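You operate a simulated robot arm through the tools that you are given. There is no shell and no other tool. Be economical: measure what you need, move in short steps, check, and stop when the job is done.

You run a simulated robot arm. Do the job below in one go: nothing can be reset, and whatever is moved stays where it is left.

Task
Empty the slim and the squat bottle into the sink.
Fine: stand both on the drainer with their stoppers open. Set down upright: slim bottle, squat bottle.
Where things are to end (x, y in the base frame): slim bottle within 6 cm of [76, -4]; squat bottle within 6 cm of [85, 2].

Only the result counts: the job must be done as asked and must still hold three seconds after the hand-in. Knocking over, shifting, dropping, spilling or breaking anything else fails it. Lids that push on must go on centred and level and be pressed home; caps that screw on are set level and turned clockwise until they are tight.

Robot
A 6-joint arm with a two-finger parallel gripper, fixed in place. Base frame: the origin is at the foot of the arm, x ahead of it, y to its left, z up; the work surface is at about z = 90. Readings come in cm, degrees, newtons and seconds.
With the tool pointing down near the work surface it reaches from about 36 to 76 cm from the base axis. Its first joint turns from -66.0 to 66.0 degrees. Payload 2.45 kg.
The tool frame sits at the grasp point between the pads (the TCP): z along the fingers, y along the line on which they close. The tips reach 2.4 cm beyond it. Largest opening 6.8 cm; finger width 1.7, thickness 1; the body of the gripper, 4 by 7 cm, starts 4.1 cm behind the TCP.
Orientation is told as [roll, pitch, yaw] about the base's x, y, z axes, in that order, counted from this pose: with the fingers straight down and closing along the base's y, the tool's x points along the base's -x, its y along +y and its z along -z.

Tools
- The arm moves only by the tool jog_arm. Its arguments are lists of equal length, an entry for each row: "jaw": the gripper command, from -1 (shut) to 1 (fully open), values between in proportion; "translation": the shift along the base's x, y, z in units of 40 mm (1.0 is 40 mm), a list of three; "rot": the turn, a rotation vector about the base's x, y, z in units of 5 degrees (1.0 is 5 degrees), a list of three. In form: {"jaw": [jaw, ...], "translation": [[tx, ty, tz], ...], "rot": [[ax, ay, az], ...]}. A call has 1 to 12 rows; each row shifts and turns the commanded pose from where the row before left it. A call with a number of a shift or a turn outside -1 to 1 is refused whole. Rows are played at 5 a second. More than 5 cm and 8.6 degrees between two rows, or a gripper value outside its range, and nothing of the call is played. Where a pose cannot be reached the arm comes as near as it can. A force on the tool above 40 N (or 10 N above the force at the start of the call, whichever is more), or a blocked arm, ends the call early, and 0.2 s more pass. Each finger travels about 10.8 cm/s and halts on what it meets, pressing with about 43 N; the grip force reading is that of the motor and also rises with nothing between the fingers. The clock runs only during rows and for 0.2 s after the last one: add rows that do not move to give the fingers time. It gives the time, the measured TCP pose, the force on the tool (base axes), the opening and the grip force at its end, in the units of the frame above (readings bear some noise), with the torque about the TCP (base axes, N m) and any sound that the robot's microphone picked up.
- Cameras (640 x 400 px; columns grow to the right, rows downward): "scene" is fixed at [18.69, 41.34, 147.71]; the picture's right is [-0.65, -0.76, 0.00], its down [-0.41, 0.35, -0.84] and it looks along [0.64, -0.55, -0.54] (base axes); focal length 214 px, centre (320, 200). "wrist" rides on the gripper at [8.4, 1.1, -7.5] in the tool frame; the picture's right is [-0.13, 0.99, 0.00], its down [-0.60, -0.08, -0.79] and it looks along [-0.79, -0.10, 0.61] (tool axes); focal length 251 px, centre (320, 200). There is no depth. A picture from a camera that has moved, and an enlarged one, comes with that camera's place and axes in the base frame and with its lens. The place of the scene camera against the robot may be out by one fixed shift of up to 1.8 cm in any direction.
- grab_frame(camera): a new picture of that camera. It takes no simulated time.
- close_up(camera, box): a new picture of the part [left, top, right, bottom] of that camera's present view, enlarged. It takes no simulated time.
- hand_in(): hands the job in; it is judged then, once.

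Work in short steps. Places have to be worked out from the pictures, the camera data and where the tool is seen: move nearer, look again, correct. Check each grasp and each placing, and mend what went wrong. You have 120 turns and 76 pictures in all, those below and enlarged ones among them. Open the gripper and draw the arm clear of the work before you hand the job in, unless the task says otherwise; then end with one line.

The tools are called after "Request:" as name(argument=value, ...) on one line, values as JSON. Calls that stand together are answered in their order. jog_arm: Moves the arm, as the interface text tells. Its arguments: {"type":"object","properties":{"jaw":{"type":"array"},"translation":{"type":"array"},"rot":{"type":"array"}},"required":["jaw","translation","rot"]} The other tools are called the same way: grab_frame (camera) takes a picture; close_up (camera, box) takes an enlarged picture of a part of a camera's view; hand_in () hands the job in.

At the start:

```text
time_s: 0.0
tcp_pos: [40.02, 21.79, 140.26]
ee_rot: [0.1, -0.2, 0.1]
wrist_force: [-0.7, -0.7, -0.1]
moment: [0.0, 0.01, 0.02]
opening: 6.82
grasp_force: 0.2
```

scene: 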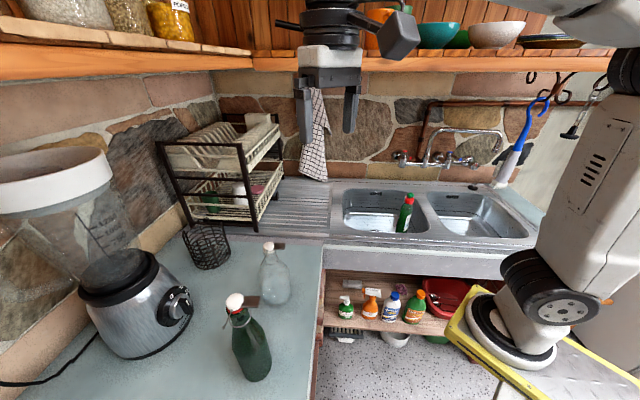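
wrist: 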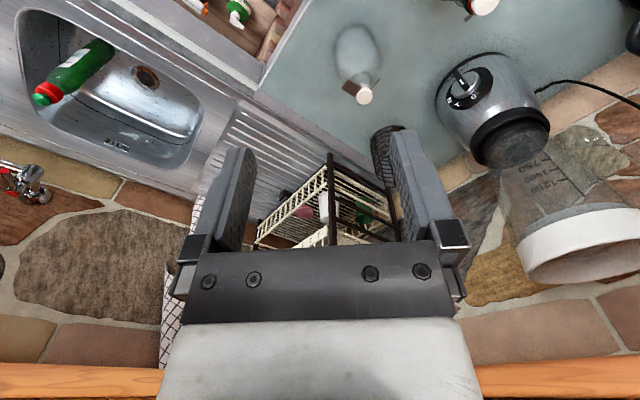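

I'll look closely at both bottles and the drainer/sink first.

Request:
close_up(camera="scene", box=[200, 220, 320, 400])

Request:
close_up(camera="scene", box=[260, 160, 540, 280])

Request:
close_up(camera="wrist", box=[280, 0, 460, 120])

```text
2.22 times, centred on (260, 310) of scene
camera zoom: at [18.69, 41.34, 147.71], right [-0.65, -0.76, 0.0], down [-0.41, 0.35, -0.84], along [0.64, -0.55, -0.54], focal length 477 px, centre (453, -44)
```

zoom: 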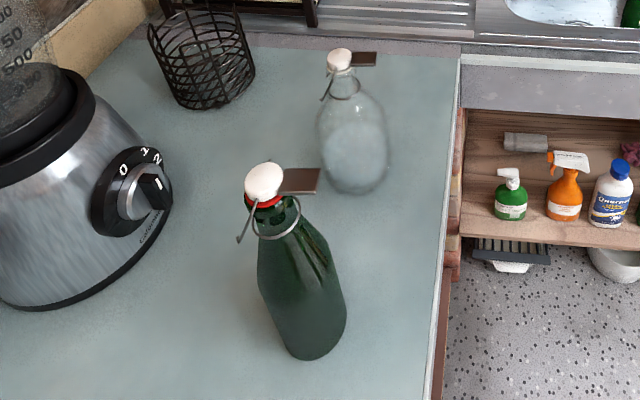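

```text
2.29 times, centred on (400, 220) of scene
camera zoom: at [18.69, 41.34, 147.71], right [-0.65, -0.76, 0.0], down [-0.41, 0.35, -0.84], along [0.64, -0.55, -0.54], focal length 490 px, centre (137, 154)
```

zoom: 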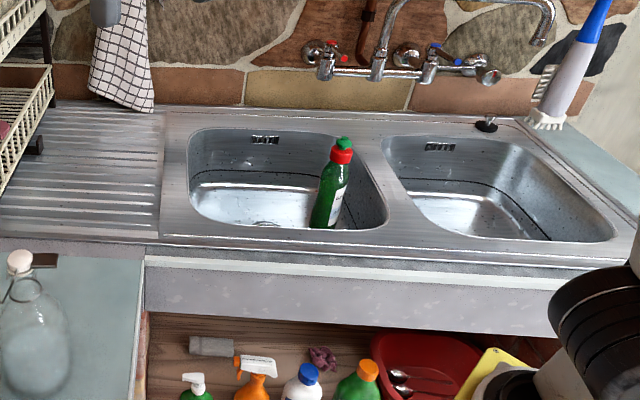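

```text
3.33 times, centred on (370, 60) of wrist
camera zoom: at [31.53, 22.82, 147.7], right [0.13, 0.99, 0.0], down [0.6, -0.08, 0.79], along [0.79, -0.1, -0.61], focal length 838 px, centre (153, 667)
```

zoom: 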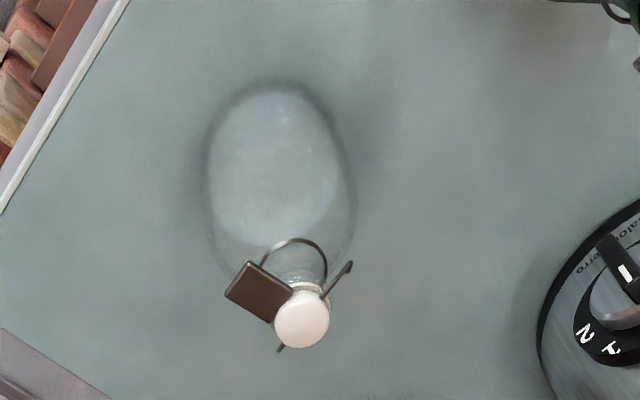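

The clear squat bottle's stopper looks to be near (52, 27, 113), and the green slim one near (42.5, 39, 116). I'll lower the wrist camera to see the stopper levers from nearer.

Request:
jog_arm(jaw=[1, 1, 1, 1, 1], translation=[[-0.5, 0.25, -1], [-0.25, 0.25, -1], [0, 0.25, -1], [0, 0.25, -1], [0, 0.25, -0.5]], rot=[[0, 0, 0], [0, 0, 0], [0, 0, 0], [0, 0, 0], [0, 0, 0]])

Request:
grab_frame(camera="wrist")

Request:
grab_frame(camera="scene")

```text
time_s: 1.2
tcp_pos: [37.08, 26.9, 122.28]
ee_rot: [0.1, -0.1, 0.0]
wrist_force: [0.8, 0.7, 0.2]
moment: [0.04, -0.01, 0.04]
opening: 6.8
grasp_force: 0.2
```

```text
70 pictures are left
camera wrist: at [28.53, 27.85, 129.71], right [0.13, 0.99, 0.0], down [0.6, -0.08, 0.79], along [0.79, -0.1, -0.61], focal length 251 px, centre (320, 200)
```

wrist: 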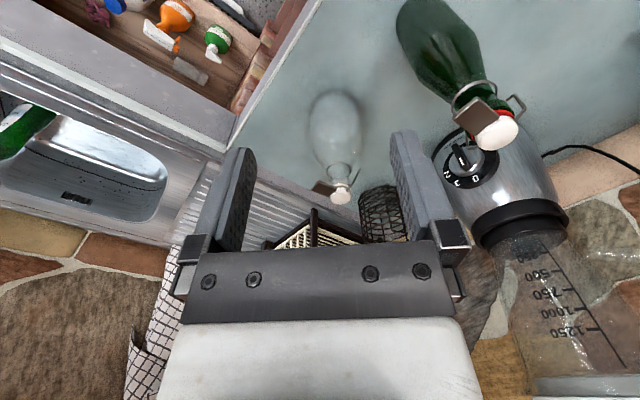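

```text
69 pictures are left
```

scene: 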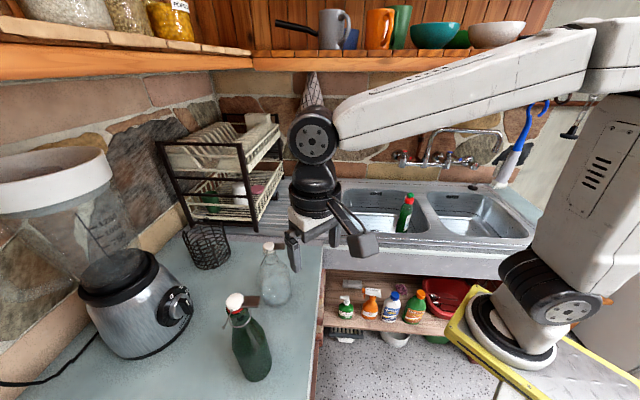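

Request:
close_up(camera="wrist", box=[380, 0, 560, 160])

Request:
close_up(camera="wrist", box=[290, 80, 390, 220])

Request:
close_up(camera="scene", box=[215, 280, 275, 330])

```text
2.50 times, centred on (470, 80) of wrist
camera zoom: at [28.53, 27.85, 129.71], right [0.13, 0.99, 0.0], down [0.6, -0.08, 0.79], along [0.79, -0.1, -0.61], focal length 629 px, centre (-55, 500)
```

zoom: 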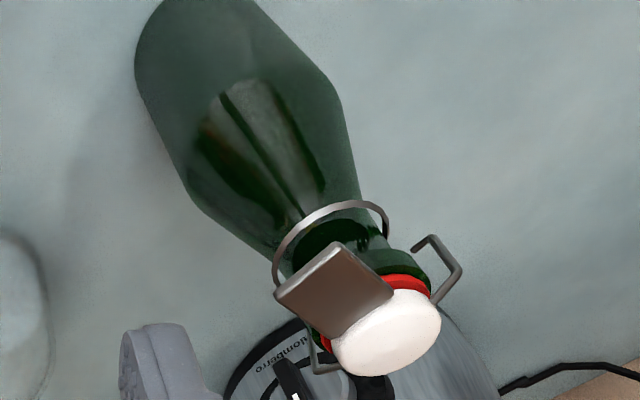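

```text
2.86 times, centred on (340, 150) of wrist
camera zoom: at [28.53, 27.85, 129.71], right [0.13, 0.99, 0.0], down [0.6, -0.08, 0.79], along [0.79, -0.1, -0.61], focal length 718 px, centre (263, 343)
```

zoom: 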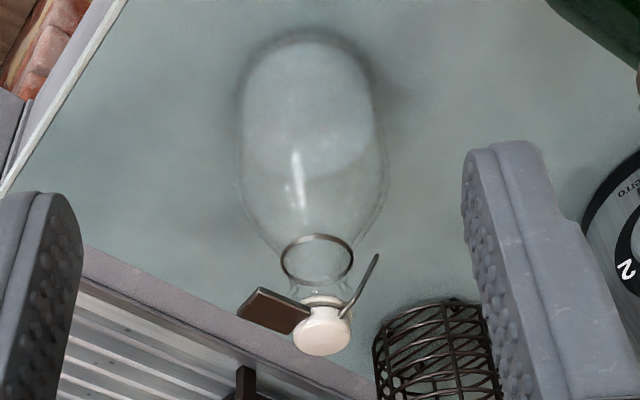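

```text
8.00 times, centred on (245, 305) of scene
camera zoom: at [18.69, 41.34, 147.71], right [-0.65, -0.76, 0.0], down [-0.41, 0.35, -0.84], along [0.64, -0.55, -0.54], focal length 1716 px, centre (920, -640)
```

zoom: 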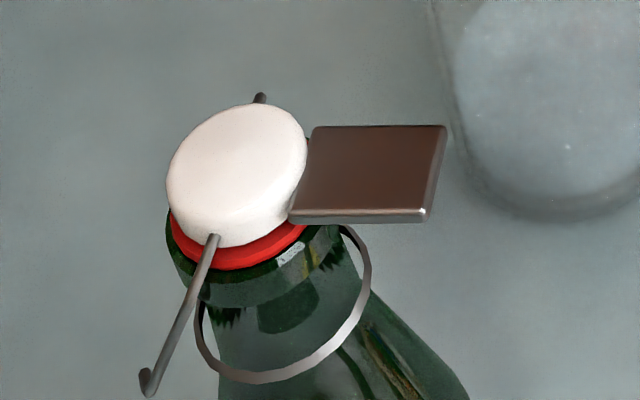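

The squat bottle's stopper is near (54.7, 27.3, 109) and the slim one's near (42.1, 39.4, 114). Both are swing-tops, and the tab faces the base with the hinge behind. I'll yaw the tool to about 45° and start pitching it to horizontal so I can lift the slim tab from below.

Request:
jog_arm(jaw=[1, 1, 1, 1, 1, 1, 1, 1, 1], translation=[[-0.125, 0.11, 0.1], [-0.125, 0.11, 0.1], [-0.125, 0.11, 0.1], [-0.125, 0.11, 0.1], [-0.125, 0.11, 0], [-0.125, 0.11, 0], [-0.125, 0.11, 0], [-0.125, 0.11, 0], [-0.125, 0.11, 0]], rot=[[0, 0, 1], [0, 0, 1], [0, 0, 1], [0, 0, 1], [0, 0, 1], [0, 0, 1], [0, 0, 1], [0, 0, 1], [0, 0, 1]])

Request:
jog_arm(jaw=[0, 0, 0, 0, 0, 0, 0, 0, 0], translation=[[0, 0, 0], [0, 0, 0], [0, 0, 0], [0, 0, 0], [0, 0, 0], [0, 0, 0], [0, 0, 0], [0, 0, 0], [0, 0, 0]], rot=[[0.7, -0.7, 0], [0.7, -0.7, 0], [0.7, -0.7, 0], [0.7, -0.7, 0], [0.7, -0.7, 0], [0.7, -0.7, 0], [0.7, -0.7, 0], [0.7, -0.7, 0], [0.7, -0.7, 0]])

```text
time_s: 3.2
tcp_pos: [32.49, 30.71, 123.9]
ee_rot: [0.0, -0.1, 45.1]
wrist_force: [0.1, 0.3, -0.3]
moment: [0.01, -0.02, 0.03]
opening: 6.83
grasp_force: 0.1
```

```text
time_s: 5.2
tcp_pos: [32.72, 31.18, 123.7]
ee_rot: [0.2, -44.7, 45.2]
wrist_force: [0.7, 1.1, -0.2]
moment: [0.02, -0.01, 0.04]
opening: 3.4
grasp_force: 0.0
out of reach, approached as far as the arm can: row 9
```

Half pitched, and the last row just missed its pose, probably because the wrist is too close to the base. I'll go outward and a bit up while continuing the pitch.

Request:
jog_arm(jaw=[-1, -1, -1, -1, -1, -1, -1, -1, -1], translation=[[0.4, 0.4, 0.3], [0.4, 0.4, 0.3], [0.2, 0.2, 0.2], [0, 0, 0], [0, 0, 0], [0, 0, 0], [0, 0, 0], [0, 0, 0], [0, 0, 0]], rot=[[0, 0, 0], [0, 0, 0], [0, 0, 0], [0.7, -0.7, 0], [0.7, -0.7, 0], [0.7, -0.7, 0], [0.7, -0.7, 0], [0.7, -0.7, 0], [0.7, -0.7, 0]])

```text
time_s: 7.2
tcp_pos: [36.82, 35.03, 126.87]
ee_rot: [2.0, -74.2, 42.7]
wrist_force: [-0.9, 1.3, -0.6]
moment: [-0.02, 0.0, -0.03]
opening: 0.0
grasp_force: 23.5
```

Reach is good here. I'll finish the pitch, back off 3 cm, and look at where the tab is relative to the fingers.

Request:
jog_arm(jaw=[-1, -1, -1, -1, -1], translation=[[0, 0, 0], [0, 0, 0], [0, 0, 0], [-0.25, -0.25, -0.5], [-0.25, -0.25, -0.5]], rot=[[0.7, -0.7, 0], [0.7, -0.7, 0], [0.7, -0.7, 0], [0, 0, 0], [0, 0, 0]])

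Request:
grab_frame(camera="wrist")

Request:
grab_frame(camera="scene")

```text
time_s: 8.4
tcp_pos: [34.72, 33.16, 122.94]
ee_rot: [-3.1, -89.3, 48.2]
wrist_force: [-0.2, 0.5, 0.1]
moment: [0.0, -0.04, 0.01]
opening: 0.0
grasp_force: 23.2
```

```text
65 pictures are left
camera wrist: at [28.43, 28.5, 114.6], right [-0.7, 0.7, 0.13], down [-0.5, -0.61, 0.61], along [0.51, 0.37, 0.78], focal length 251 px, centre (320, 200)
```

wrist: 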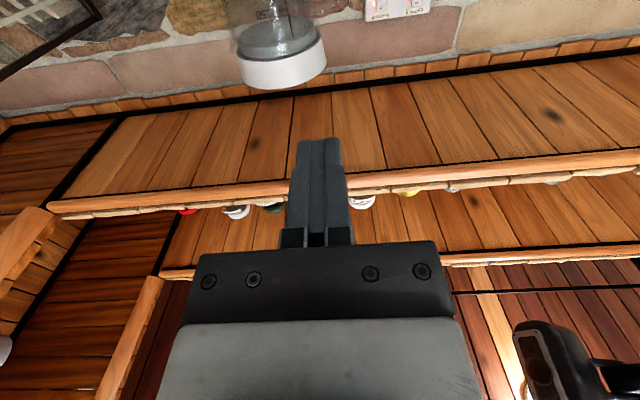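

```text
64 pictures are left
```

scene: 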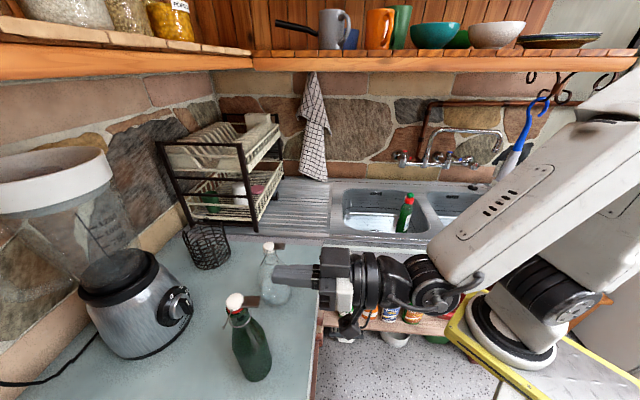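

The tool is horizontal. I'll lower it to just below tab height and look from both cameras.

Request:
jog_arm(jaw=[-1, -1, -1, -1], translation=[[0, 0, -0.8], [0, 0, -0.8], [0, 0, -0.8], [0, 0, -0.6]], rot=[[0, 0, 0], [0, 0, 0], [0, 0, 0], [0, 0, 0]])

Request:
grab_frame(camera="wrist")

Request:
close_up(camera="scene", box=[200, 270, 360, 370])

```text
time_s: 9.4
tcp_pos: [34.96, 35.06, 113.63]
ee_rot: [-43.9, -88.5, 88.2]
wrist_force: [0.0, 0.3, -0.5]
moment: [0.01, 0.0, 0.0]
opening: 0.01
grasp_force: 23.0
out of reach, approached as far as the arm can: row 1, 2, 3, 4
```

```text
63 pictures are left
camera wrist: at [28.74, 30.43, 105.31], right [-0.69, 0.71, 0.11], down [-0.51, -0.59, 0.62], along [0.51, 0.37, 0.78], focal length 251 px, centre (320, 200)
```

wrist: 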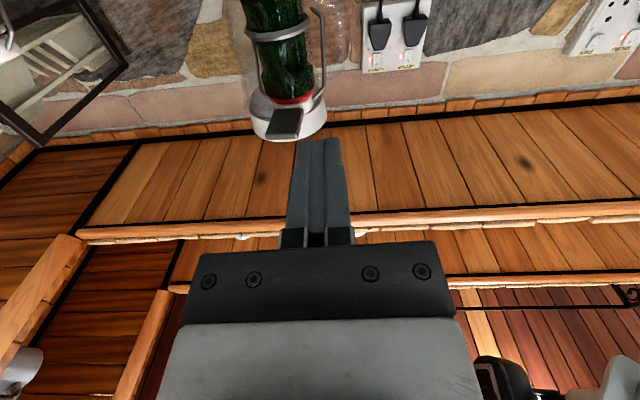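

```text
4.00 times, centred on (280, 320) of scene
camera zoom: at [18.69, 41.34, 147.71], right [-0.65, -0.76, 0.0], down [-0.41, 0.35, -0.84], along [0.64, -0.55, -0.54], focal length 858 px, centre (480, -280)
```

zoom: 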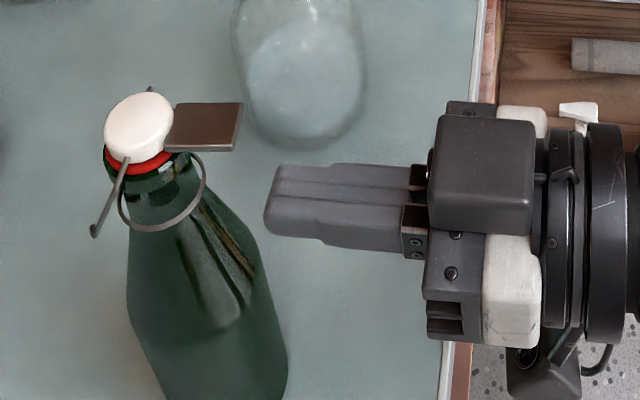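

Scene-camera parallax puts the tab's outer edge at (39.8, 36.6, 114.3), and the tip at z 113.6 is about 0.6 too high. I'll shift to a more reachable spot and lower slightly.

Request:
jog_arm(jaw=[-1, -1, -1], translation=[[0.3, -0.1, 0], [0.1, -0.1, -0.2], [0, 0, -0.2]], rot=[[0, 0, 0], [0, 0, 0], [0, 0, 0]])

```text
time_s: 10.2
tcp_pos: [35.1, 35.61, 114.49]
ee_rot: [-28.6, -88.9, 73.3]
wrist_force: [-0.6, -0.3, 0.8]
moment: [0.0, -0.02, 0.0]
opening: 0.0
grasp_force: 23.5
out of reach, approached as far as the arm can: row 1, 2, 3
```

The arm can't get low this close with a purely radial horizontal tool. I'll rise back to the good zone, then yaw more toward +y so the wrist sits further from the base axis.

Request:
jog_arm(jaw=[-1, -1, -1, -1], translation=[[0, 0, 0.8], [0, 0, 0.8], [0, 0, 0.8], [0, 0, 0.8]], rot=[[0, 0, 0], [0, 0, 0], [0, 0, 0], [0, 0, 0]])

```text
time_s: 11.2
tcp_pos: [35.24, 35.67, 127.24]
ee_rot: [-5.8, -89.1, 51.0]
wrist_force: [-0.2, -0.5, 0.1]
moment: [0.03, 0.01, 0.02]
opening: 0.01
grasp_force: 23.7
```

Commands re-base on the achieved pose, which is good. Now I'll yaw +40° while moving to (40, 30) at a safe height.

Request:
jog_arm(jaw=[-1, -1, -1, -1, -1, -1, -1, -1], translation=[[0.15, -0.18, 0], [0.15, -0.18, 0], [0.15, -0.18, 0], [0.15, -0.18, 0], [0.15, -0.18, 0], [0.15, -0.18, 0], [0.15, -0.18, 0], [0.15, -0.18, 0]], rot=[[0, 0, 1], [0, 0, 1], [0, 0, 1], [0, 0, 1], [0, 0, 1], [0, 0, 1], [0, 0, 1], [0, 0, 1]])

Request:
jog_arm(jaw=[-1, -1, -1, -1], translation=[[0, 0, -1], [0, 0, -1], [0, 0, -1], [0, 0, -0.7]], rot=[[0, 0, 0], [0, 0, 0], [0, 0, 0], [0, 0, 0]])

Request:
grab_frame(camera="wrist")

Request:
grab_frame(camera="scene")

```text
time_s: 13.0
tcp_pos: [32.5, 36.3, 127.31]
ee_rot: [-3.2, -88.8, 56.5]
wrist_force: [-0.1, -1.1, 2.0]
moment: [-0.01, 0.04, 0.01]
opening: 0.01
grasp_force: 23.8
out of reach, approached as far as the arm can: row 1, 2, 3, 4, 5, 6, 7, 8
```

```text
time_s: 14.0
tcp_pos: [33.58, 35.31, 116.14]
ee_rot: [-30.5, -88.1, 79.4]
wrist_force: [0.3, 0.1, 0.9]
moment: [0.0, -0.02, 0.0]
opening: 0.01
grasp_force: 23.2
out of reach, approached as far as the arm can: row 1, 2, 3, 4
```

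```text
61 pictures are left
camera wrist: at [27.63, 30.08, 107.92], right [-0.75, 0.65, 0.11], down [-0.46, -0.63, 0.63], along [0.48, 0.42, 0.77], focal length 251 px, centre (320, 200)
```

wrist: 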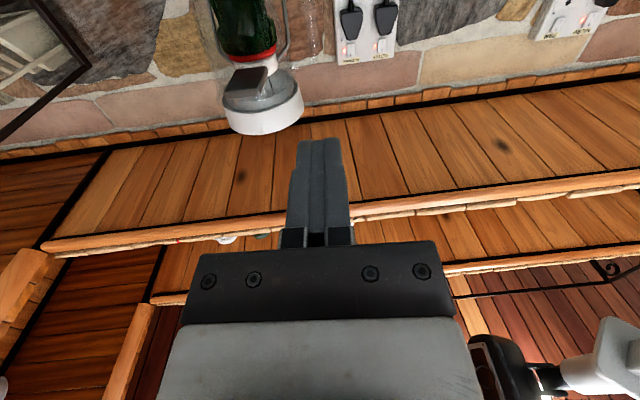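

```text
60 pictures are left
```

scene: 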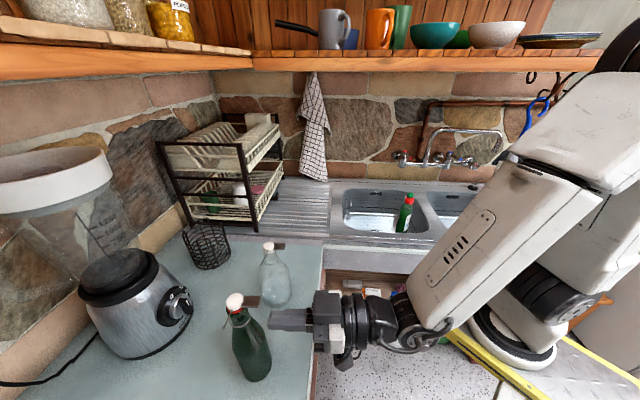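

Yawing isn't available, but tilting the tool about 20° downward keeps the wrist higher. I'll try that from here, moving sideways back in front of the tab.

Request:
jog_arm(jaw=[-1, -1, -1, -1, -1, -1], translation=[[0, 0, 0.5], [0, 0, 0.3], [0.1, -0.1, 0], [0.15, -0.15, 0], [0.2, -0.2, 0], [0.2, -0.2, 0]], rot=[[0, 0, 0], [-0.7, 0.7, 0], [-0.7, 0.7, 0], [-0.7, 0.7, 0], [-0.7, 0.7, 0], [0, 0, 0]])

Request:
jog_arm(jaw=[-1, -1, -1], translation=[[0, 0, -0.5], [0, 0, -0.5], [0, 0, -0.5]], rot=[[0, 0, 0], [0, 0, 0], [0, 0, 0]])

```text
time_s: 15.4
tcp_pos: [35.33, 33.53, 119.45]
ee_rot: [6.5, -68.9, 43.0]
wrist_force: [0.7, 0.3, 0.3]
moment: [0.02, -0.02, -0.01]
opening: 0.01
grasp_force: 23.1
out of reach, approached as far as the arm can: row 6
```

```text
time_s: 16.2
tcp_pos: [34.01, 34.43, 114.02]
ee_rot: [4.7, -68.8, 44.8]
wrist_force: [-0.5, 0.3, 0.0]
moment: [-0.02, -0.02, 0.0]
opening: 0.0
grasp_force: 24.0
out of reach, approached as far as the arm can: row 1, 2, 3
```

The arm keeps drifting sideways, which suggests the limit is heading versus azimuth. I'll yaw −15° and see whether it reaches then.

Request:
jog_arm(jaw=[-1, -1, -1, -1, -1, -1], translation=[[0, 0, 0.7], [0, 0, 0.3], [0, 0, 0], [0, 0, 0], [0.2, -0.2, -0.3], [0.2, -0.2, -0.4]], rot=[[0, 0, 0], [0, 0, -1], [0, 0, -1], [0, 0, -1], [0, 0, 0], [0, 0, 0]])

```text
time_s: 17.6
tcp_pos: [37.8, 31.74, 115.25]
ee_rot: [6.8, -68.9, 28.0]
wrist_force: [0.4, -0.7, -0.2]
moment: [0.03, 0.03, 0.0]
opening: 0.01
grasp_force: 23.9
out of reach, approached as far as the arm can: row 3, 4
```

Larger radius is easier to reach. I'll approach the tab from its right side at r≈53, going to (41.2, 33.7) and then down to z≈113.

Request:
jog_arm(jaw=[-1, -1, -1, -1], translation=[[0.45, 0.2, 0], [0.4, 0.3, 0], [0, 0, -0.25], [0, 0, -0.25]], rot=[[0, 0, 0], [0, 0, 0], [0, 0, 0], [0, 0, 0]])

Request:
grab_frame(camera="wrist")

Request:
close_up(camera="scene", box=[200, 270, 360, 370])

```text
time_s: 18.6
tcp_pos: [41.27, 33.9, 113.38]
ee_rot: [6.9, -68.9, 28.1]
wrist_force: [-0.3, 0.4, 0.5]
moment: [-0.01, 0.03, 0.01]
opening: 0.01
grasp_force: 24.0
```

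```text
59 pictures are left
camera wrist: at [32.21, 29.25, 108.1], right [-0.52, 0.84, 0.16], down [-0.37, -0.39, 0.84], along [0.77, 0.38, 0.51], focal length 251 px, centre (320, 200)
```

wrist: 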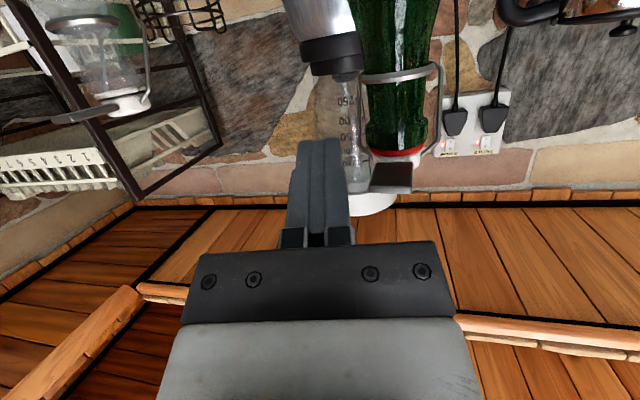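

```text
4.00 times, centred on (280, 320) of scene
camera zoom: at [18.69, 41.34, 147.71], right [-0.65, -0.76, 0.0], down [-0.41, 0.35, -0.84], along [0.64, -0.55, -0.54], focal length 858 px, centre (480, -280)
```

zoom: 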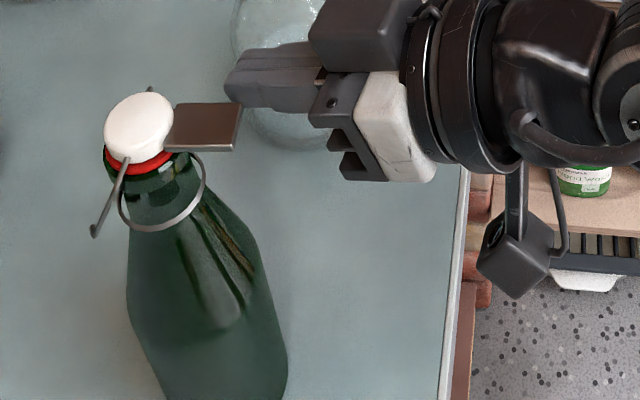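

The tab's edge is confirmed at (39.8, 36.7, 114.4), and my tip top is at about 113.4. I'll slide sideways beneath the tab.

Request:
jog_arm(jaw=[-1, -1, -1], translation=[[-0.2, 0.2, 0], [-0.2, 0.2, 0], [-0.25, 0.18, 0]], rot=[[0, 0, 0], [0, 0, 0], [0, 0, 0]])

Request:
close_up(camera="wrist", box=[220, 60, 420, 220])

Request:
close_up(camera="scene", box=[200, 270, 360, 370])

```text
time_s: 19.4
tcp_pos: [38.8, 36.14, 113.34]
ee_rot: [7.0, -68.9, 28.0]
wrist_force: [-0.2, -0.8, 0.0]
moment: [0.01, 0.04, 0.02]
opening: 0.02
grasp_force: 23.3
```

```text
2.50 times, centred on (320, 140) of wrist
camera zoom: at [29.59, 31.54, 108.12], right [-0.52, 0.84, 0.16], down [-0.37, -0.39, 0.84], along [0.77, 0.38, 0.51], focal length 629 px, centre (320, 350)
```

zoom: 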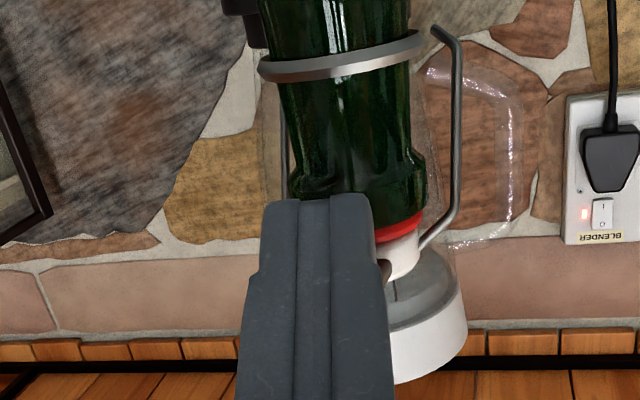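

```text
4.00 times, centred on (280, 320) of scene
camera zoom: at [18.69, 41.34, 147.71], right [-0.65, -0.76, 0.0], down [-0.41, 0.35, -0.84], along [0.64, -0.55, -0.54], focal length 858 px, centre (480, -280)
```

zoom: 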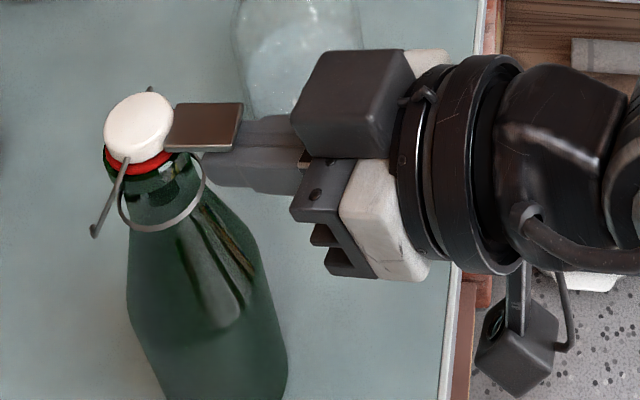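

The tip is under the tab. I'll lift gently in small steps and watch the force.

Request:
jog_arm(jaw=[-1, -1, -1, -1], translation=[[0, 0, 0.12], [0, 0, 0.12], [0.0, 0.0, 0.12], [0, 0, 0.12]], rot=[[0, 0, 0], [0, 0, 0], [0, 0, 0], [0, 0, 0]])

Request:
close_up(camera="scene", box=[200, 270, 360, 370])

```text
time_s: 20.4
tcp_pos: [38.74, 36.24, 115.1]
ee_rot: [6.8, -68.8, 28.1]
wrist_force: [0.0, 0.2, 0.0]
moment: [-0.01, 0.0, -0.05]
opening: 0.0
grasp_force: 23.4
```

```text
4.00 times, centred on (280, 320) of scene
camera zoom: at [18.69, 41.34, 147.71], right [-0.65, -0.76, 0.0], down [-0.41, 0.35, -0.84], along [0.64, -0.55, -0.54], focal length 858 px, centre (480, -280)
```

zoom: 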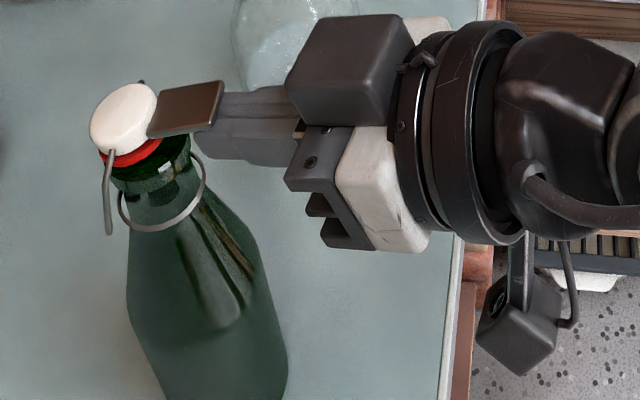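

The stopper is tipping open with almost no force, and the bottle hasn't moved. I'll continue along an arc, up and away.

Request:
jog_arm(jaw=[-1, -1, -1, -1, -1, -1], translation=[[0.04, 0.05, 0.15], [0.05, 0.06, 0.15], [0.06, 0.08, 0.15], [0.08, 0.1, 0.15], [0.08, 0.1, 0.12], [0.1, 0.12, 0.1]], rot=[[0, 0, 0], [0, 0, 0], [0, 0, 0], [0, 0, 0], [0, 0, 0], [0, 0, 0]])

Request:
close_up(camera="scene", box=[200, 250, 360, 350])

```text
time_s: 21.8
tcp_pos: [40.33, 38.09, 118.51]
ee_rot: [6.9, -68.7, 27.9]
wrist_force: [-0.6, 0.4, 0.1]
moment: [0.0, 0.0, 0.01]
opening: 0.0
grasp_force: 23.3
```

```text
4.00 times, centred on (280, 300) of scene
camera zoom: at [18.69, 41.34, 147.71], right [-0.65, -0.76, 0.0], down [-0.41, 0.35, -0.84], along [0.64, -0.55, -0.54], focal length 858 px, centre (480, -200)
```

zoom: 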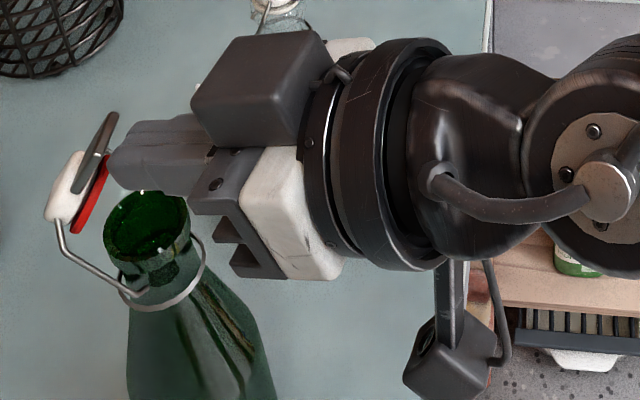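

It's nearly vertical. I'll push it further over and back so it stays open.

Request:
jog_arm(jaw=[-1, -1, -1, -1, -1, -1], translation=[[0.1, 0.12, 0.03], [0.1, 0.12, 0], [0.1, 0.12, 0], [0.1, 0.12, 0], [0.1, 0.12, 0], [0.08, 0.1, 0]], rot=[[0, 0, 0], [0, 0, 0], [0, 0, 0], [0, 0, 0], [0, 0, 0], [0, 0, 0]])

Request:
close_up(camera="scene", box=[200, 250, 360, 350])

```text
time_s: 23.2
tcp_pos: [42.67, 40.97, 118.57]
ee_rot: [6.9, -69.0, 27.9]
wrist_force: [-0.4, 0.1, -0.3]
moment: [0.04, -0.02, -0.05]
opening: 0.0
grasp_force: 23.2
```

```text
4.00 times, centred on (280, 300) of scene
camera zoom: at [18.69, 41.34, 147.71], right [-0.65, -0.76, 0.0], down [-0.41, 0.35, -0.84], along [0.64, -0.55, -0.54], focal length 858 px, centre (480, -200)
```

zoom: 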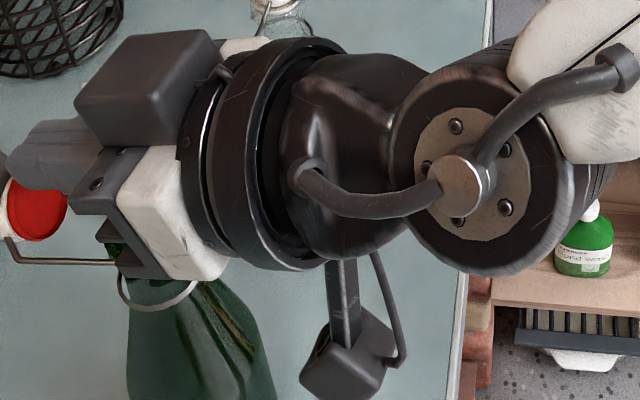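

The stopper has swung far back. I'll withdraw up and back, then inspect.

Request:
jog_arm(jaw=[-1, -1, -1, -1, -1], translation=[[0, 0, 0.5], [0, 0, 0.5], [-0.5, -0.5, 0.3], [-0.5, -0.5, 0.2], [-0.3, -0.5, 0]], rot=[[0, 0, 0], [0, 0, 0], [0, 0, 0], [0, 0, 0], [0, 0, 0]])

Request:
close_up(camera="scene", box=[180, 220, 340, 400])

```text
time_s: 24.4
tcp_pos: [37.3, 34.96, 124.78]
ee_rot: [6.9, -68.8, 27.9]
wrist_force: [-0.1, -0.2, 0.5]
moment: [-0.01, -0.02, 0.0]
opening: 0.01
grasp_force: 24.1
```

```text
2.22 times, centred on (260, 310) of scene
camera zoom: at [18.69, 41.34, 147.71], right [-0.65, -0.76, 0.0], down [-0.41, 0.35, -0.84], along [0.64, -0.55, -0.54], focal length 477 px, centre (453, -44)
```

zoom: 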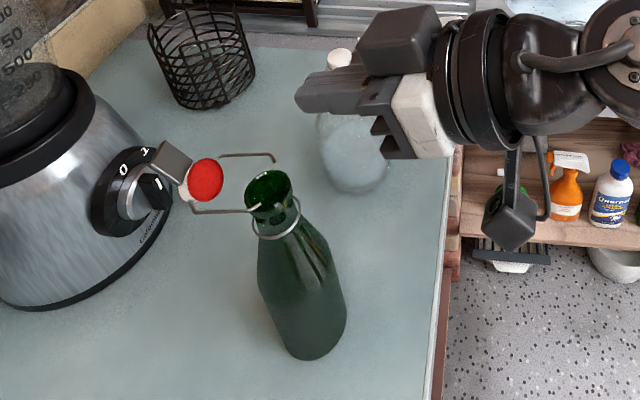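

The slim bottle is open and standing. Next is the squat bottle: I'll move in front of it at height, then down to see its tab.

Request:
jog_arm(jaw=[-1, -1, -1, -1, -1, -1, -1], translation=[[0.3, -0.9, 0], [0.3, -0.9, 0], [0.5, -0.9, 0], [0.5, -0.9, -0.3], [0.4, -0.2, -0.9], [0, 0, -0.9], [0, 0, -0.8]], rot=[[0, 0, 0], [0, 0, 0], [0, 0, 0], [0, 0, 0], [0, 0, 0], [0, 0, 0], [0, 0, 0]])

Request:
grab_frame(camera="wrist")

Request:
close_up(camera="scene", box=[220, 220, 360, 320])

```text
time_s: 26.0
tcp_pos: [41.55, 26.16, 114.94]
ee_rot: [6.1, -68.8, 28.3]
wrist_force: [-0.2, 1.6, 0.7]
moment: [0.01, 0.0, -0.01]
opening: 0.0
grasp_force: 23.8
out of reach, approached as far as the arm can: row 3, 4, 5, 6, 7
```

```text
51 pictures are left
camera wrist: at [32.49, 21.68, 109.83], right [-0.51, 0.84, 0.16], down [-0.37, -0.38, 0.85], along [0.77, 0.38, 0.51], focal length 251 px, centre (320, 200)
```

wrist: 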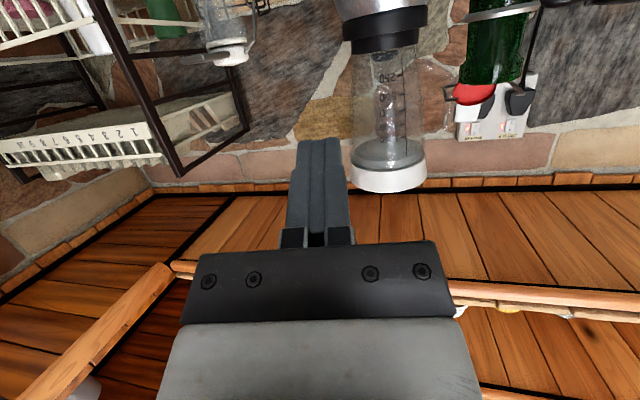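

```text
4.00 times, centred on (290, 270) of scene
camera zoom: at [18.69, 41.34, 147.71], right [-0.65, -0.76, 0.0], down [-0.41, 0.35, -0.84], along [0.64, -0.55, -0.54], focal length 858 px, centre (440, -80)
```

zoom: 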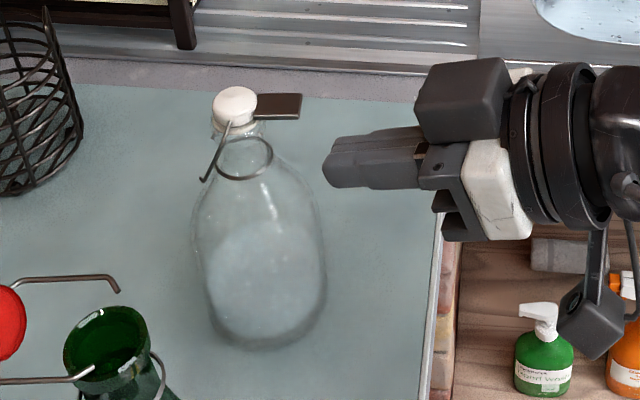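

The same heading-versus-azimuth limit applies here. The tab edge is at (52.6, 24.2, 108.7). I'll yaw to a heading of about 20° and move to (47.5, 21).

Request:
jog_arm(jaw=[-1, -1, -1, -1, -1, -1, -1], translation=[[0.2, 0, 0], [0.2, 0, 0], [0.2, 0, 0], [0.3, -0.3, 0], [0.3, -0.5, 0], [0.3, -0.5, -0.7], [0, 0, -0.9]], rot=[[0, 0, -1], [0, 0, -1], [0, 0, -1], [0, 0, 0], [0, 0, 0], [0, 0, 0], [0, 0, 0]])

Request:
grab_frame(camera="wrist")

```text
time_s: 27.6
tcp_pos: [47.38, 21.9, 109.26]
ee_rot: [5.7, -68.8, 13.9]
wrist_force: [0.2, -0.6, 0.5]
moment: [-0.02, -0.02, 0.01]
opening: 0.0
grasp_force: 24.2
out of reach, approached as far as the arm can: row 7
```

```text
49 pictures are left
camera wrist: at [37.41, 19.81, 104.16], right [-0.28, 0.95, 0.16], down [-0.46, -0.27, 0.85], along [0.84, 0.16, 0.51], focal length 251 px, centre (320, 200)
```

wrist: 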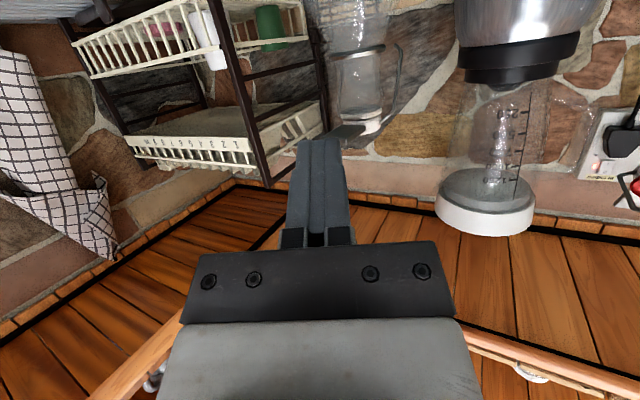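

The tab is just ahead and slightly left of the tips. I'll drop to z≈107.8 while easing forward.

Request:
jog_arm(jaw=[-1, -1], translation=[[0.2, -0.1, -0.1], [0.1, 0, -0.25]], rot=[[0, 0, 0], [0, 0, 0]])

Request:
close_up(camera="scene", box=[240, 220, 340, 290])

Request:
close_up(camera="wrist", box=[270, 40, 430, 180])

```text
time_s: 28.2
tcp_pos: [48.25, 22.58, 109.11]
ee_rot: [5.5, -68.8, 14.0]
wrist_force: [-0.8, 1.2, 1.5]
moment: [-0.02, -0.01, 0.0]
opening: 0.02
grasp_force: 23.7
out of reach, approached as far as the arm can: row 1, 2
```

```text
5.71 times, centred on (290, 255) of scene
camera zoom: at [18.69, 41.34, 147.71], right [-0.65, -0.76, 0.0], down [-0.41, 0.35, -0.84], along [0.64, -0.55, -0.54], focal length 1226 px, centre (491, -114)
```

zoom: 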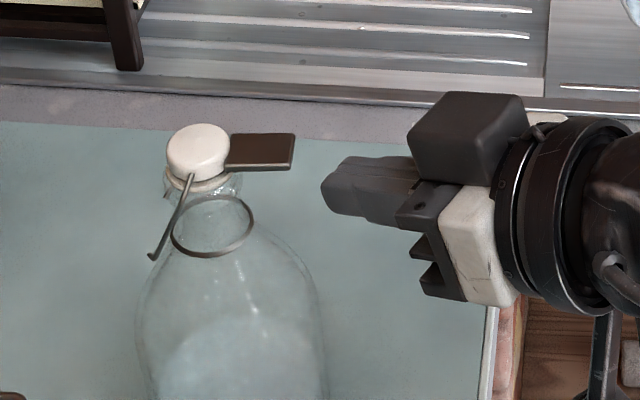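

```text
2.86 times, centred on (350, 110) of wrist
camera zoom: at [38.28, 20.46, 103.88], right [-0.28, 0.95, 0.16], down [-0.46, -0.27, 0.85], along [0.84, 0.17, 0.51], focal length 718 px, centre (234, 457)
```

zoom: 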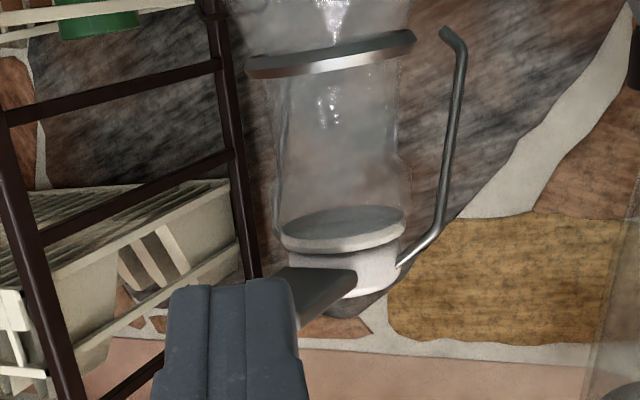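

It's limited again at this radius, so I'll use the same sidestep as before: right of the tab at larger radius, then down, then sweep under.

Request:
jog_arm(jaw=[-1, -1, -1, -1, -1], translation=[[0.3, -0.3, 0], [0.4, -0.2, 0], [0.5, 0.1, 0], [0.35, 0.1, 0], [0, 0, -0.3]], rot=[[0, 0, 0], [0, 0, 0], [0, 0, 0], [0, 0, 0], [0, 0, 0]])

Request:
close_up(camera="wrist", box=[270, 80, 430, 220])

Request:
close_up(camera="scene", box=[240, 220, 340, 290])

```text
time_s: 29.4
tcp_pos: [53.8, 23.47, 109.57]
ee_rot: [5.5, -68.7, 13.8]
wrist_force: [0.4, -1.2, 0.1]
moment: [-0.01, -0.01, -0.01]
opening: 0.0
grasp_force: 23.5
out of reach, approached as far as the arm can: row 1, 2, 5
```

```text
2.86 times, centred on (350, 150) of wrist
camera zoom: at [43.87, 21.34, 104.44], right [-0.28, 0.95, 0.15], down [-0.46, -0.27, 0.85], along [0.84, 0.16, 0.51], focal length 718 px, centre (234, 343)
```

zoom: 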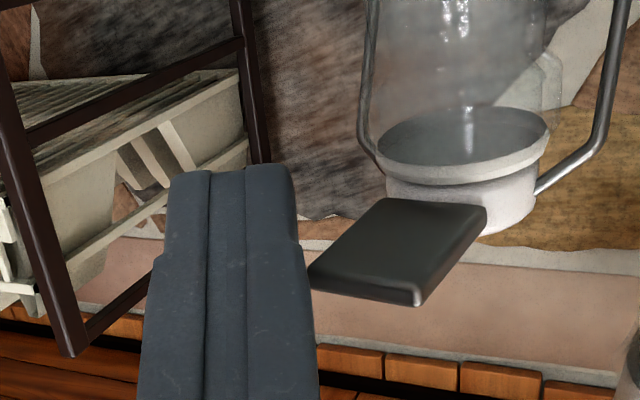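

```text
5.71 times, centred on (290, 255) of scene
camera zoom: at [18.69, 41.34, 147.71], right [-0.65, -0.76, 0.0], down [-0.41, 0.35, -0.84], along [0.64, -0.55, -0.54], focal length 1226 px, centre (491, -114)
```

zoom: 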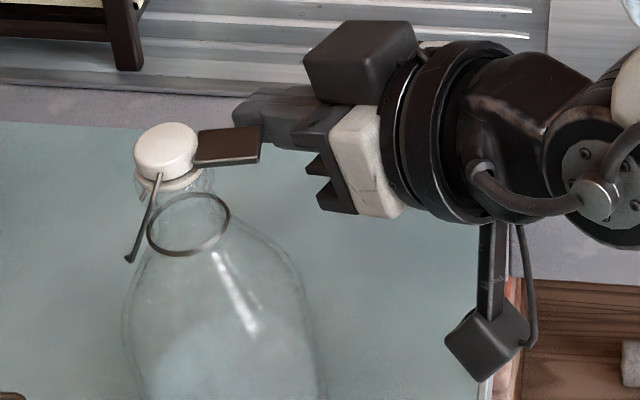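

The finger nudged the bottle a little. I'll rise clear and check that it's upright, and yaw a further −15° so lower positions become reachable.

Request:
jog_arm(jaw=[-1, -1, -1, -1, -1, -1], translation=[[0, 0, 0.5], [0, 0, 0.5], [0, -0.3, 0], [0, -0.3, 0], [0, -0.3, 0], [0, -0.3, 0]], rot=[[0, 0, 0], [0, 0, 0], [0, 0, -1], [0, 0, -1], [0, 0, -1], [0, 0, 0]])

Request:
close_up(camera="scene", box=[200, 220, 360, 320])

```text
time_s: 30.8
tcp_pos: [53.84, 18.59, 113.57]
ee_rot: [6.7, -69.0, -2.0]
wrist_force: [-1.0, 0.8, -0.1]
moment: [0.0, -0.01, -0.01]
opening: 0.0
grasp_force: 24.1
```

```text
4.00 times, centred on (280, 270) of scene
camera zoom: at [18.69, 41.34, 147.71], right [-0.65, -0.76, 0.0], down [-0.41, 0.35, -0.84], along [0.64, -0.55, -0.54], focal length 858 px, centre (480, -80)
```

zoom: 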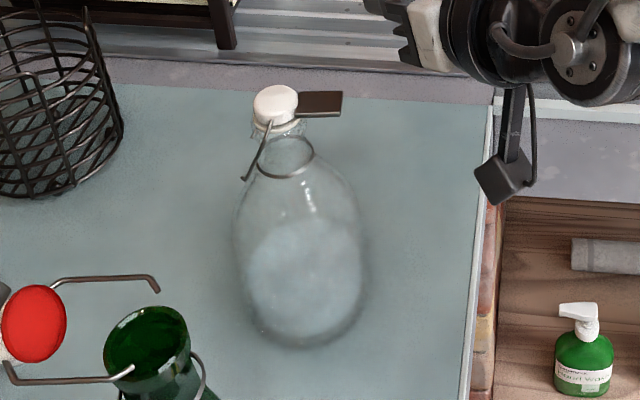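

The bottle stands exactly where it was (it had only tilted and settled back). The heading is now about 4°. I'll level the tool and descend on the −y side of the tab at (51.8, 20).

Request:
jog_arm(jaw=[-1, -1, -1, -1, -1, -1], translation=[[-0.25, 0, 0], [-0.25, 0, 0], [0, 0.1, 0], [0, 0.1, -0.5], [0, 0.1, -0.5], [0, 0, -0.55]], rot=[[0.07, -1, 0], [0.07, -1, 0], [0.07, -1, 0], [0, 0, 0], [0, 0, 0], [0, 0, 0]])

Request:
close_up(camera="wrist", box=[270, 80, 470, 220])

Request:
close_up(camera="scene", box=[240, 220, 340, 290])

```text
time_s: 32.2
tcp_pos: [52.26, 20.5, 108.39]
ee_rot: [17.9, -83.7, -13.1]
wrist_force: [-0.1, 0.4, 0.3]
moment: [0.0, 0.04, 0.03]
opening: 0.02
grasp_force: 23.3
out of reach, approached as far as the arm can: row 6
```

```text
2.86 times, centred on (370, 150) of wrist
camera zoom: at [43.62, 21.13, 100.7], right [-0.07, 0.98, 0.16], down [-0.71, -0.16, 0.68], along [0.7, -0.07, 0.71], focal length 718 px, centre (177, 343)
```

zoom: 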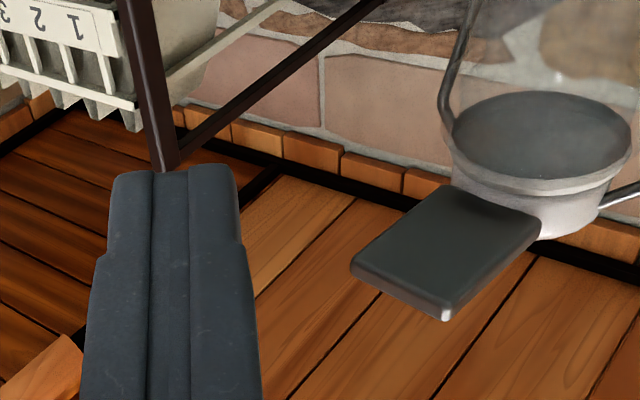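

```text
5.71 times, centred on (290, 255) of scene
camera zoom: at [18.69, 41.34, 147.71], right [-0.65, -0.76, 0.0], down [-0.41, 0.35, -0.84], along [0.64, -0.55, -0.54], focal length 1226 px, centre (491, -114)
```

zoom: 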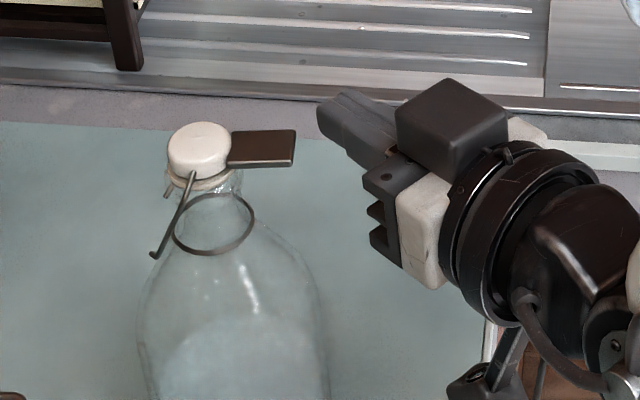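

The tab's bottom is at about z 109.1, so the finger top must be about 0.6 lower. I'll ease +y 1 cm, which relaxes the limit, and go down.

Request:
jog_arm(jaw=[-1, -1, -1, -1], translation=[[0.05, 0.15, 0], [0, 0.1, -0.1], [0, 0, -0.1], [0, 0, -0.05]], rot=[[0, 0, 0], [0, 0, 0], [0, 0, 0], [0, 0, 0]])

```text
time_s: 33.2
tcp_pos: [52.4, 21.49, 107.38]
ee_rot: [17.5, -83.7, -12.6]
wrist_force: [-1.1, -0.1, 0.0]
moment: [0.02, 0.0, 0.0]
opening: 0.01
grasp_force: 23.8
```

Reached z 107.4. Now I'll slide +y beneath the tab.

Request:
jog_arm(jaw=[-1, -1, -1, -1], translation=[[-0.1, 0.15, 0], [0, 0.15, 0], [0, 0.15, 0], [0, 0.13, 0]], rot=[[0, 0, 0], [0, 0, 0], [0, 0, 0], [0, 0, 0]])

Request:
close_up(camera="wrist", box=[270, 80, 470, 220])

Request:
close_up(camera="scene", box=[240, 220, 340, 290])

```text
time_s: 34.2
tcp_pos: [51.88, 23.75, 107.35]
ee_rot: [21.3, -83.7, -16.3]
wrist_force: [-0.6, 0.0, -0.3]
moment: [-0.02, 0.04, -0.04]
opening: 0.02
grasp_force: 23.3
```

```text
2.86 times, centred on (370, 150) of wrist
camera zoom: at [43.37, 24.49, 99.69], right [-0.07, 0.98, 0.17], down [-0.71, -0.17, 0.68], along [0.7, -0.07, 0.71], focal length 718 px, centre (177, 343)
```

zoom: 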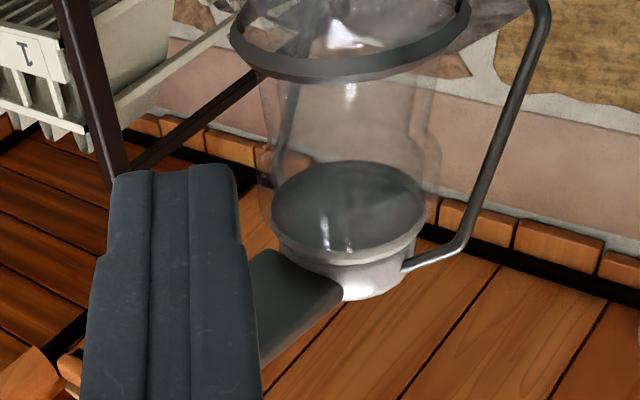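

```text
5.71 times, centred on (290, 255) of scene
camera zoom: at [18.69, 41.34, 147.71], right [-0.65, -0.76, 0.0], down [-0.41, 0.35, -0.84], along [0.64, -0.55, -0.54], focal length 1226 px, centre (491, -114)
```

zoom: 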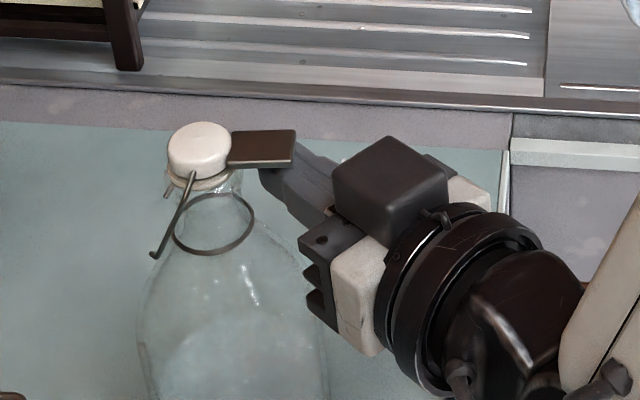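

The finger is under the outer part of the tab. I'll go slightly further in, then lift gently.

Request:
jog_arm(jaw=[-1, -1, -1, -1, -1, -1], translation=[[0, 0.1, 0], [0, 0, 0.15], [0, 0, 0.15], [0, 0, 0.15], [0.02, 0.05, 0.15], [0.03, 0.06, 0.15]], rot=[[0, 0, 0], [0, 0, 0], [0, 0, 0], [0, 0, 0], [0, 0, 0], [0, 0, 0]])

Request:
close_up(camera="scene", box=[240, 210, 340, 280])

```text
time_s: 35.6
tcp_pos: [52.19, 24.69, 110.23]
ee_rot: [21.0, -83.7, -15.9]
wrist_force: [-0.5, -0.4, -0.2]
moment: [-0.04, 0.0, 0.01]
opening: 0.0
grasp_force: 23.4
```

```text
5.71 times, centred on (290, 245) of scene
camera zoom: at [18.69, 41.34, 147.71], right [-0.65, -0.76, 0.0], down [-0.41, 0.35, -0.84], along [0.64, -0.55, -0.54], focal length 1226 px, centre (491, -57)
```

zoom: 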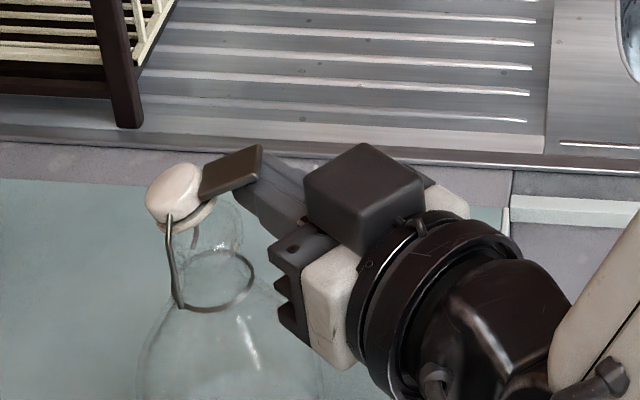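

It's opening. I'll continue the arc: up, then over in the (+0.56, +0.83) direction.

Request:
jog_arm(jaw=[-1, -1, -1, -1, -1, -1, -1, -1], translation=[[0.04, 0.06, 0.15], [0.04, 0.08, 0.15], [0.06, 0.1, 0.15], [0.08, 0.12, 0.15], [0.08, 0.12, 0.1], [0.08, 0.13, 0.08], [0.08, 0.13, 0.04], [0.08, 0.13, 0]], rot=[[0, 0, 0], [0, 0, 0], [0, 0, 0], [0, 0, 0], [0, 0, 0], [0, 0, 0], [0, 0, 0], [0, 0, 0]])

Request:
close_up(camera="scene", box=[240, 200, 340, 270])

```text
time_s: 37.4
tcp_pos: [54.17, 28.16, 113.53]
ee_rot: [21.0, -83.6, -15.9]
wrist_force: [0.2, 0.1, 0.6]
moment: [0.01, -0.01, 0.0]
opening: 0.0
grasp_force: 23.0
```

```text
5.71 times, centred on (290, 235) of scene
camera zoom: at [18.69, 41.34, 147.71], right [-0.65, -0.76, 0.0], down [-0.41, 0.35, -0.84], along [0.64, -0.55, -0.54], focal length 1226 px, centre (491, 0)
```

zoom: 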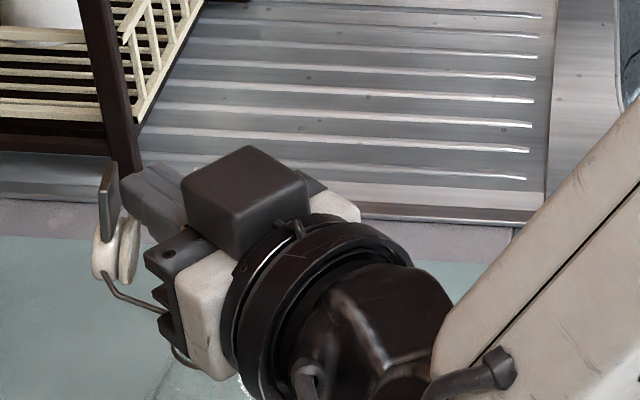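

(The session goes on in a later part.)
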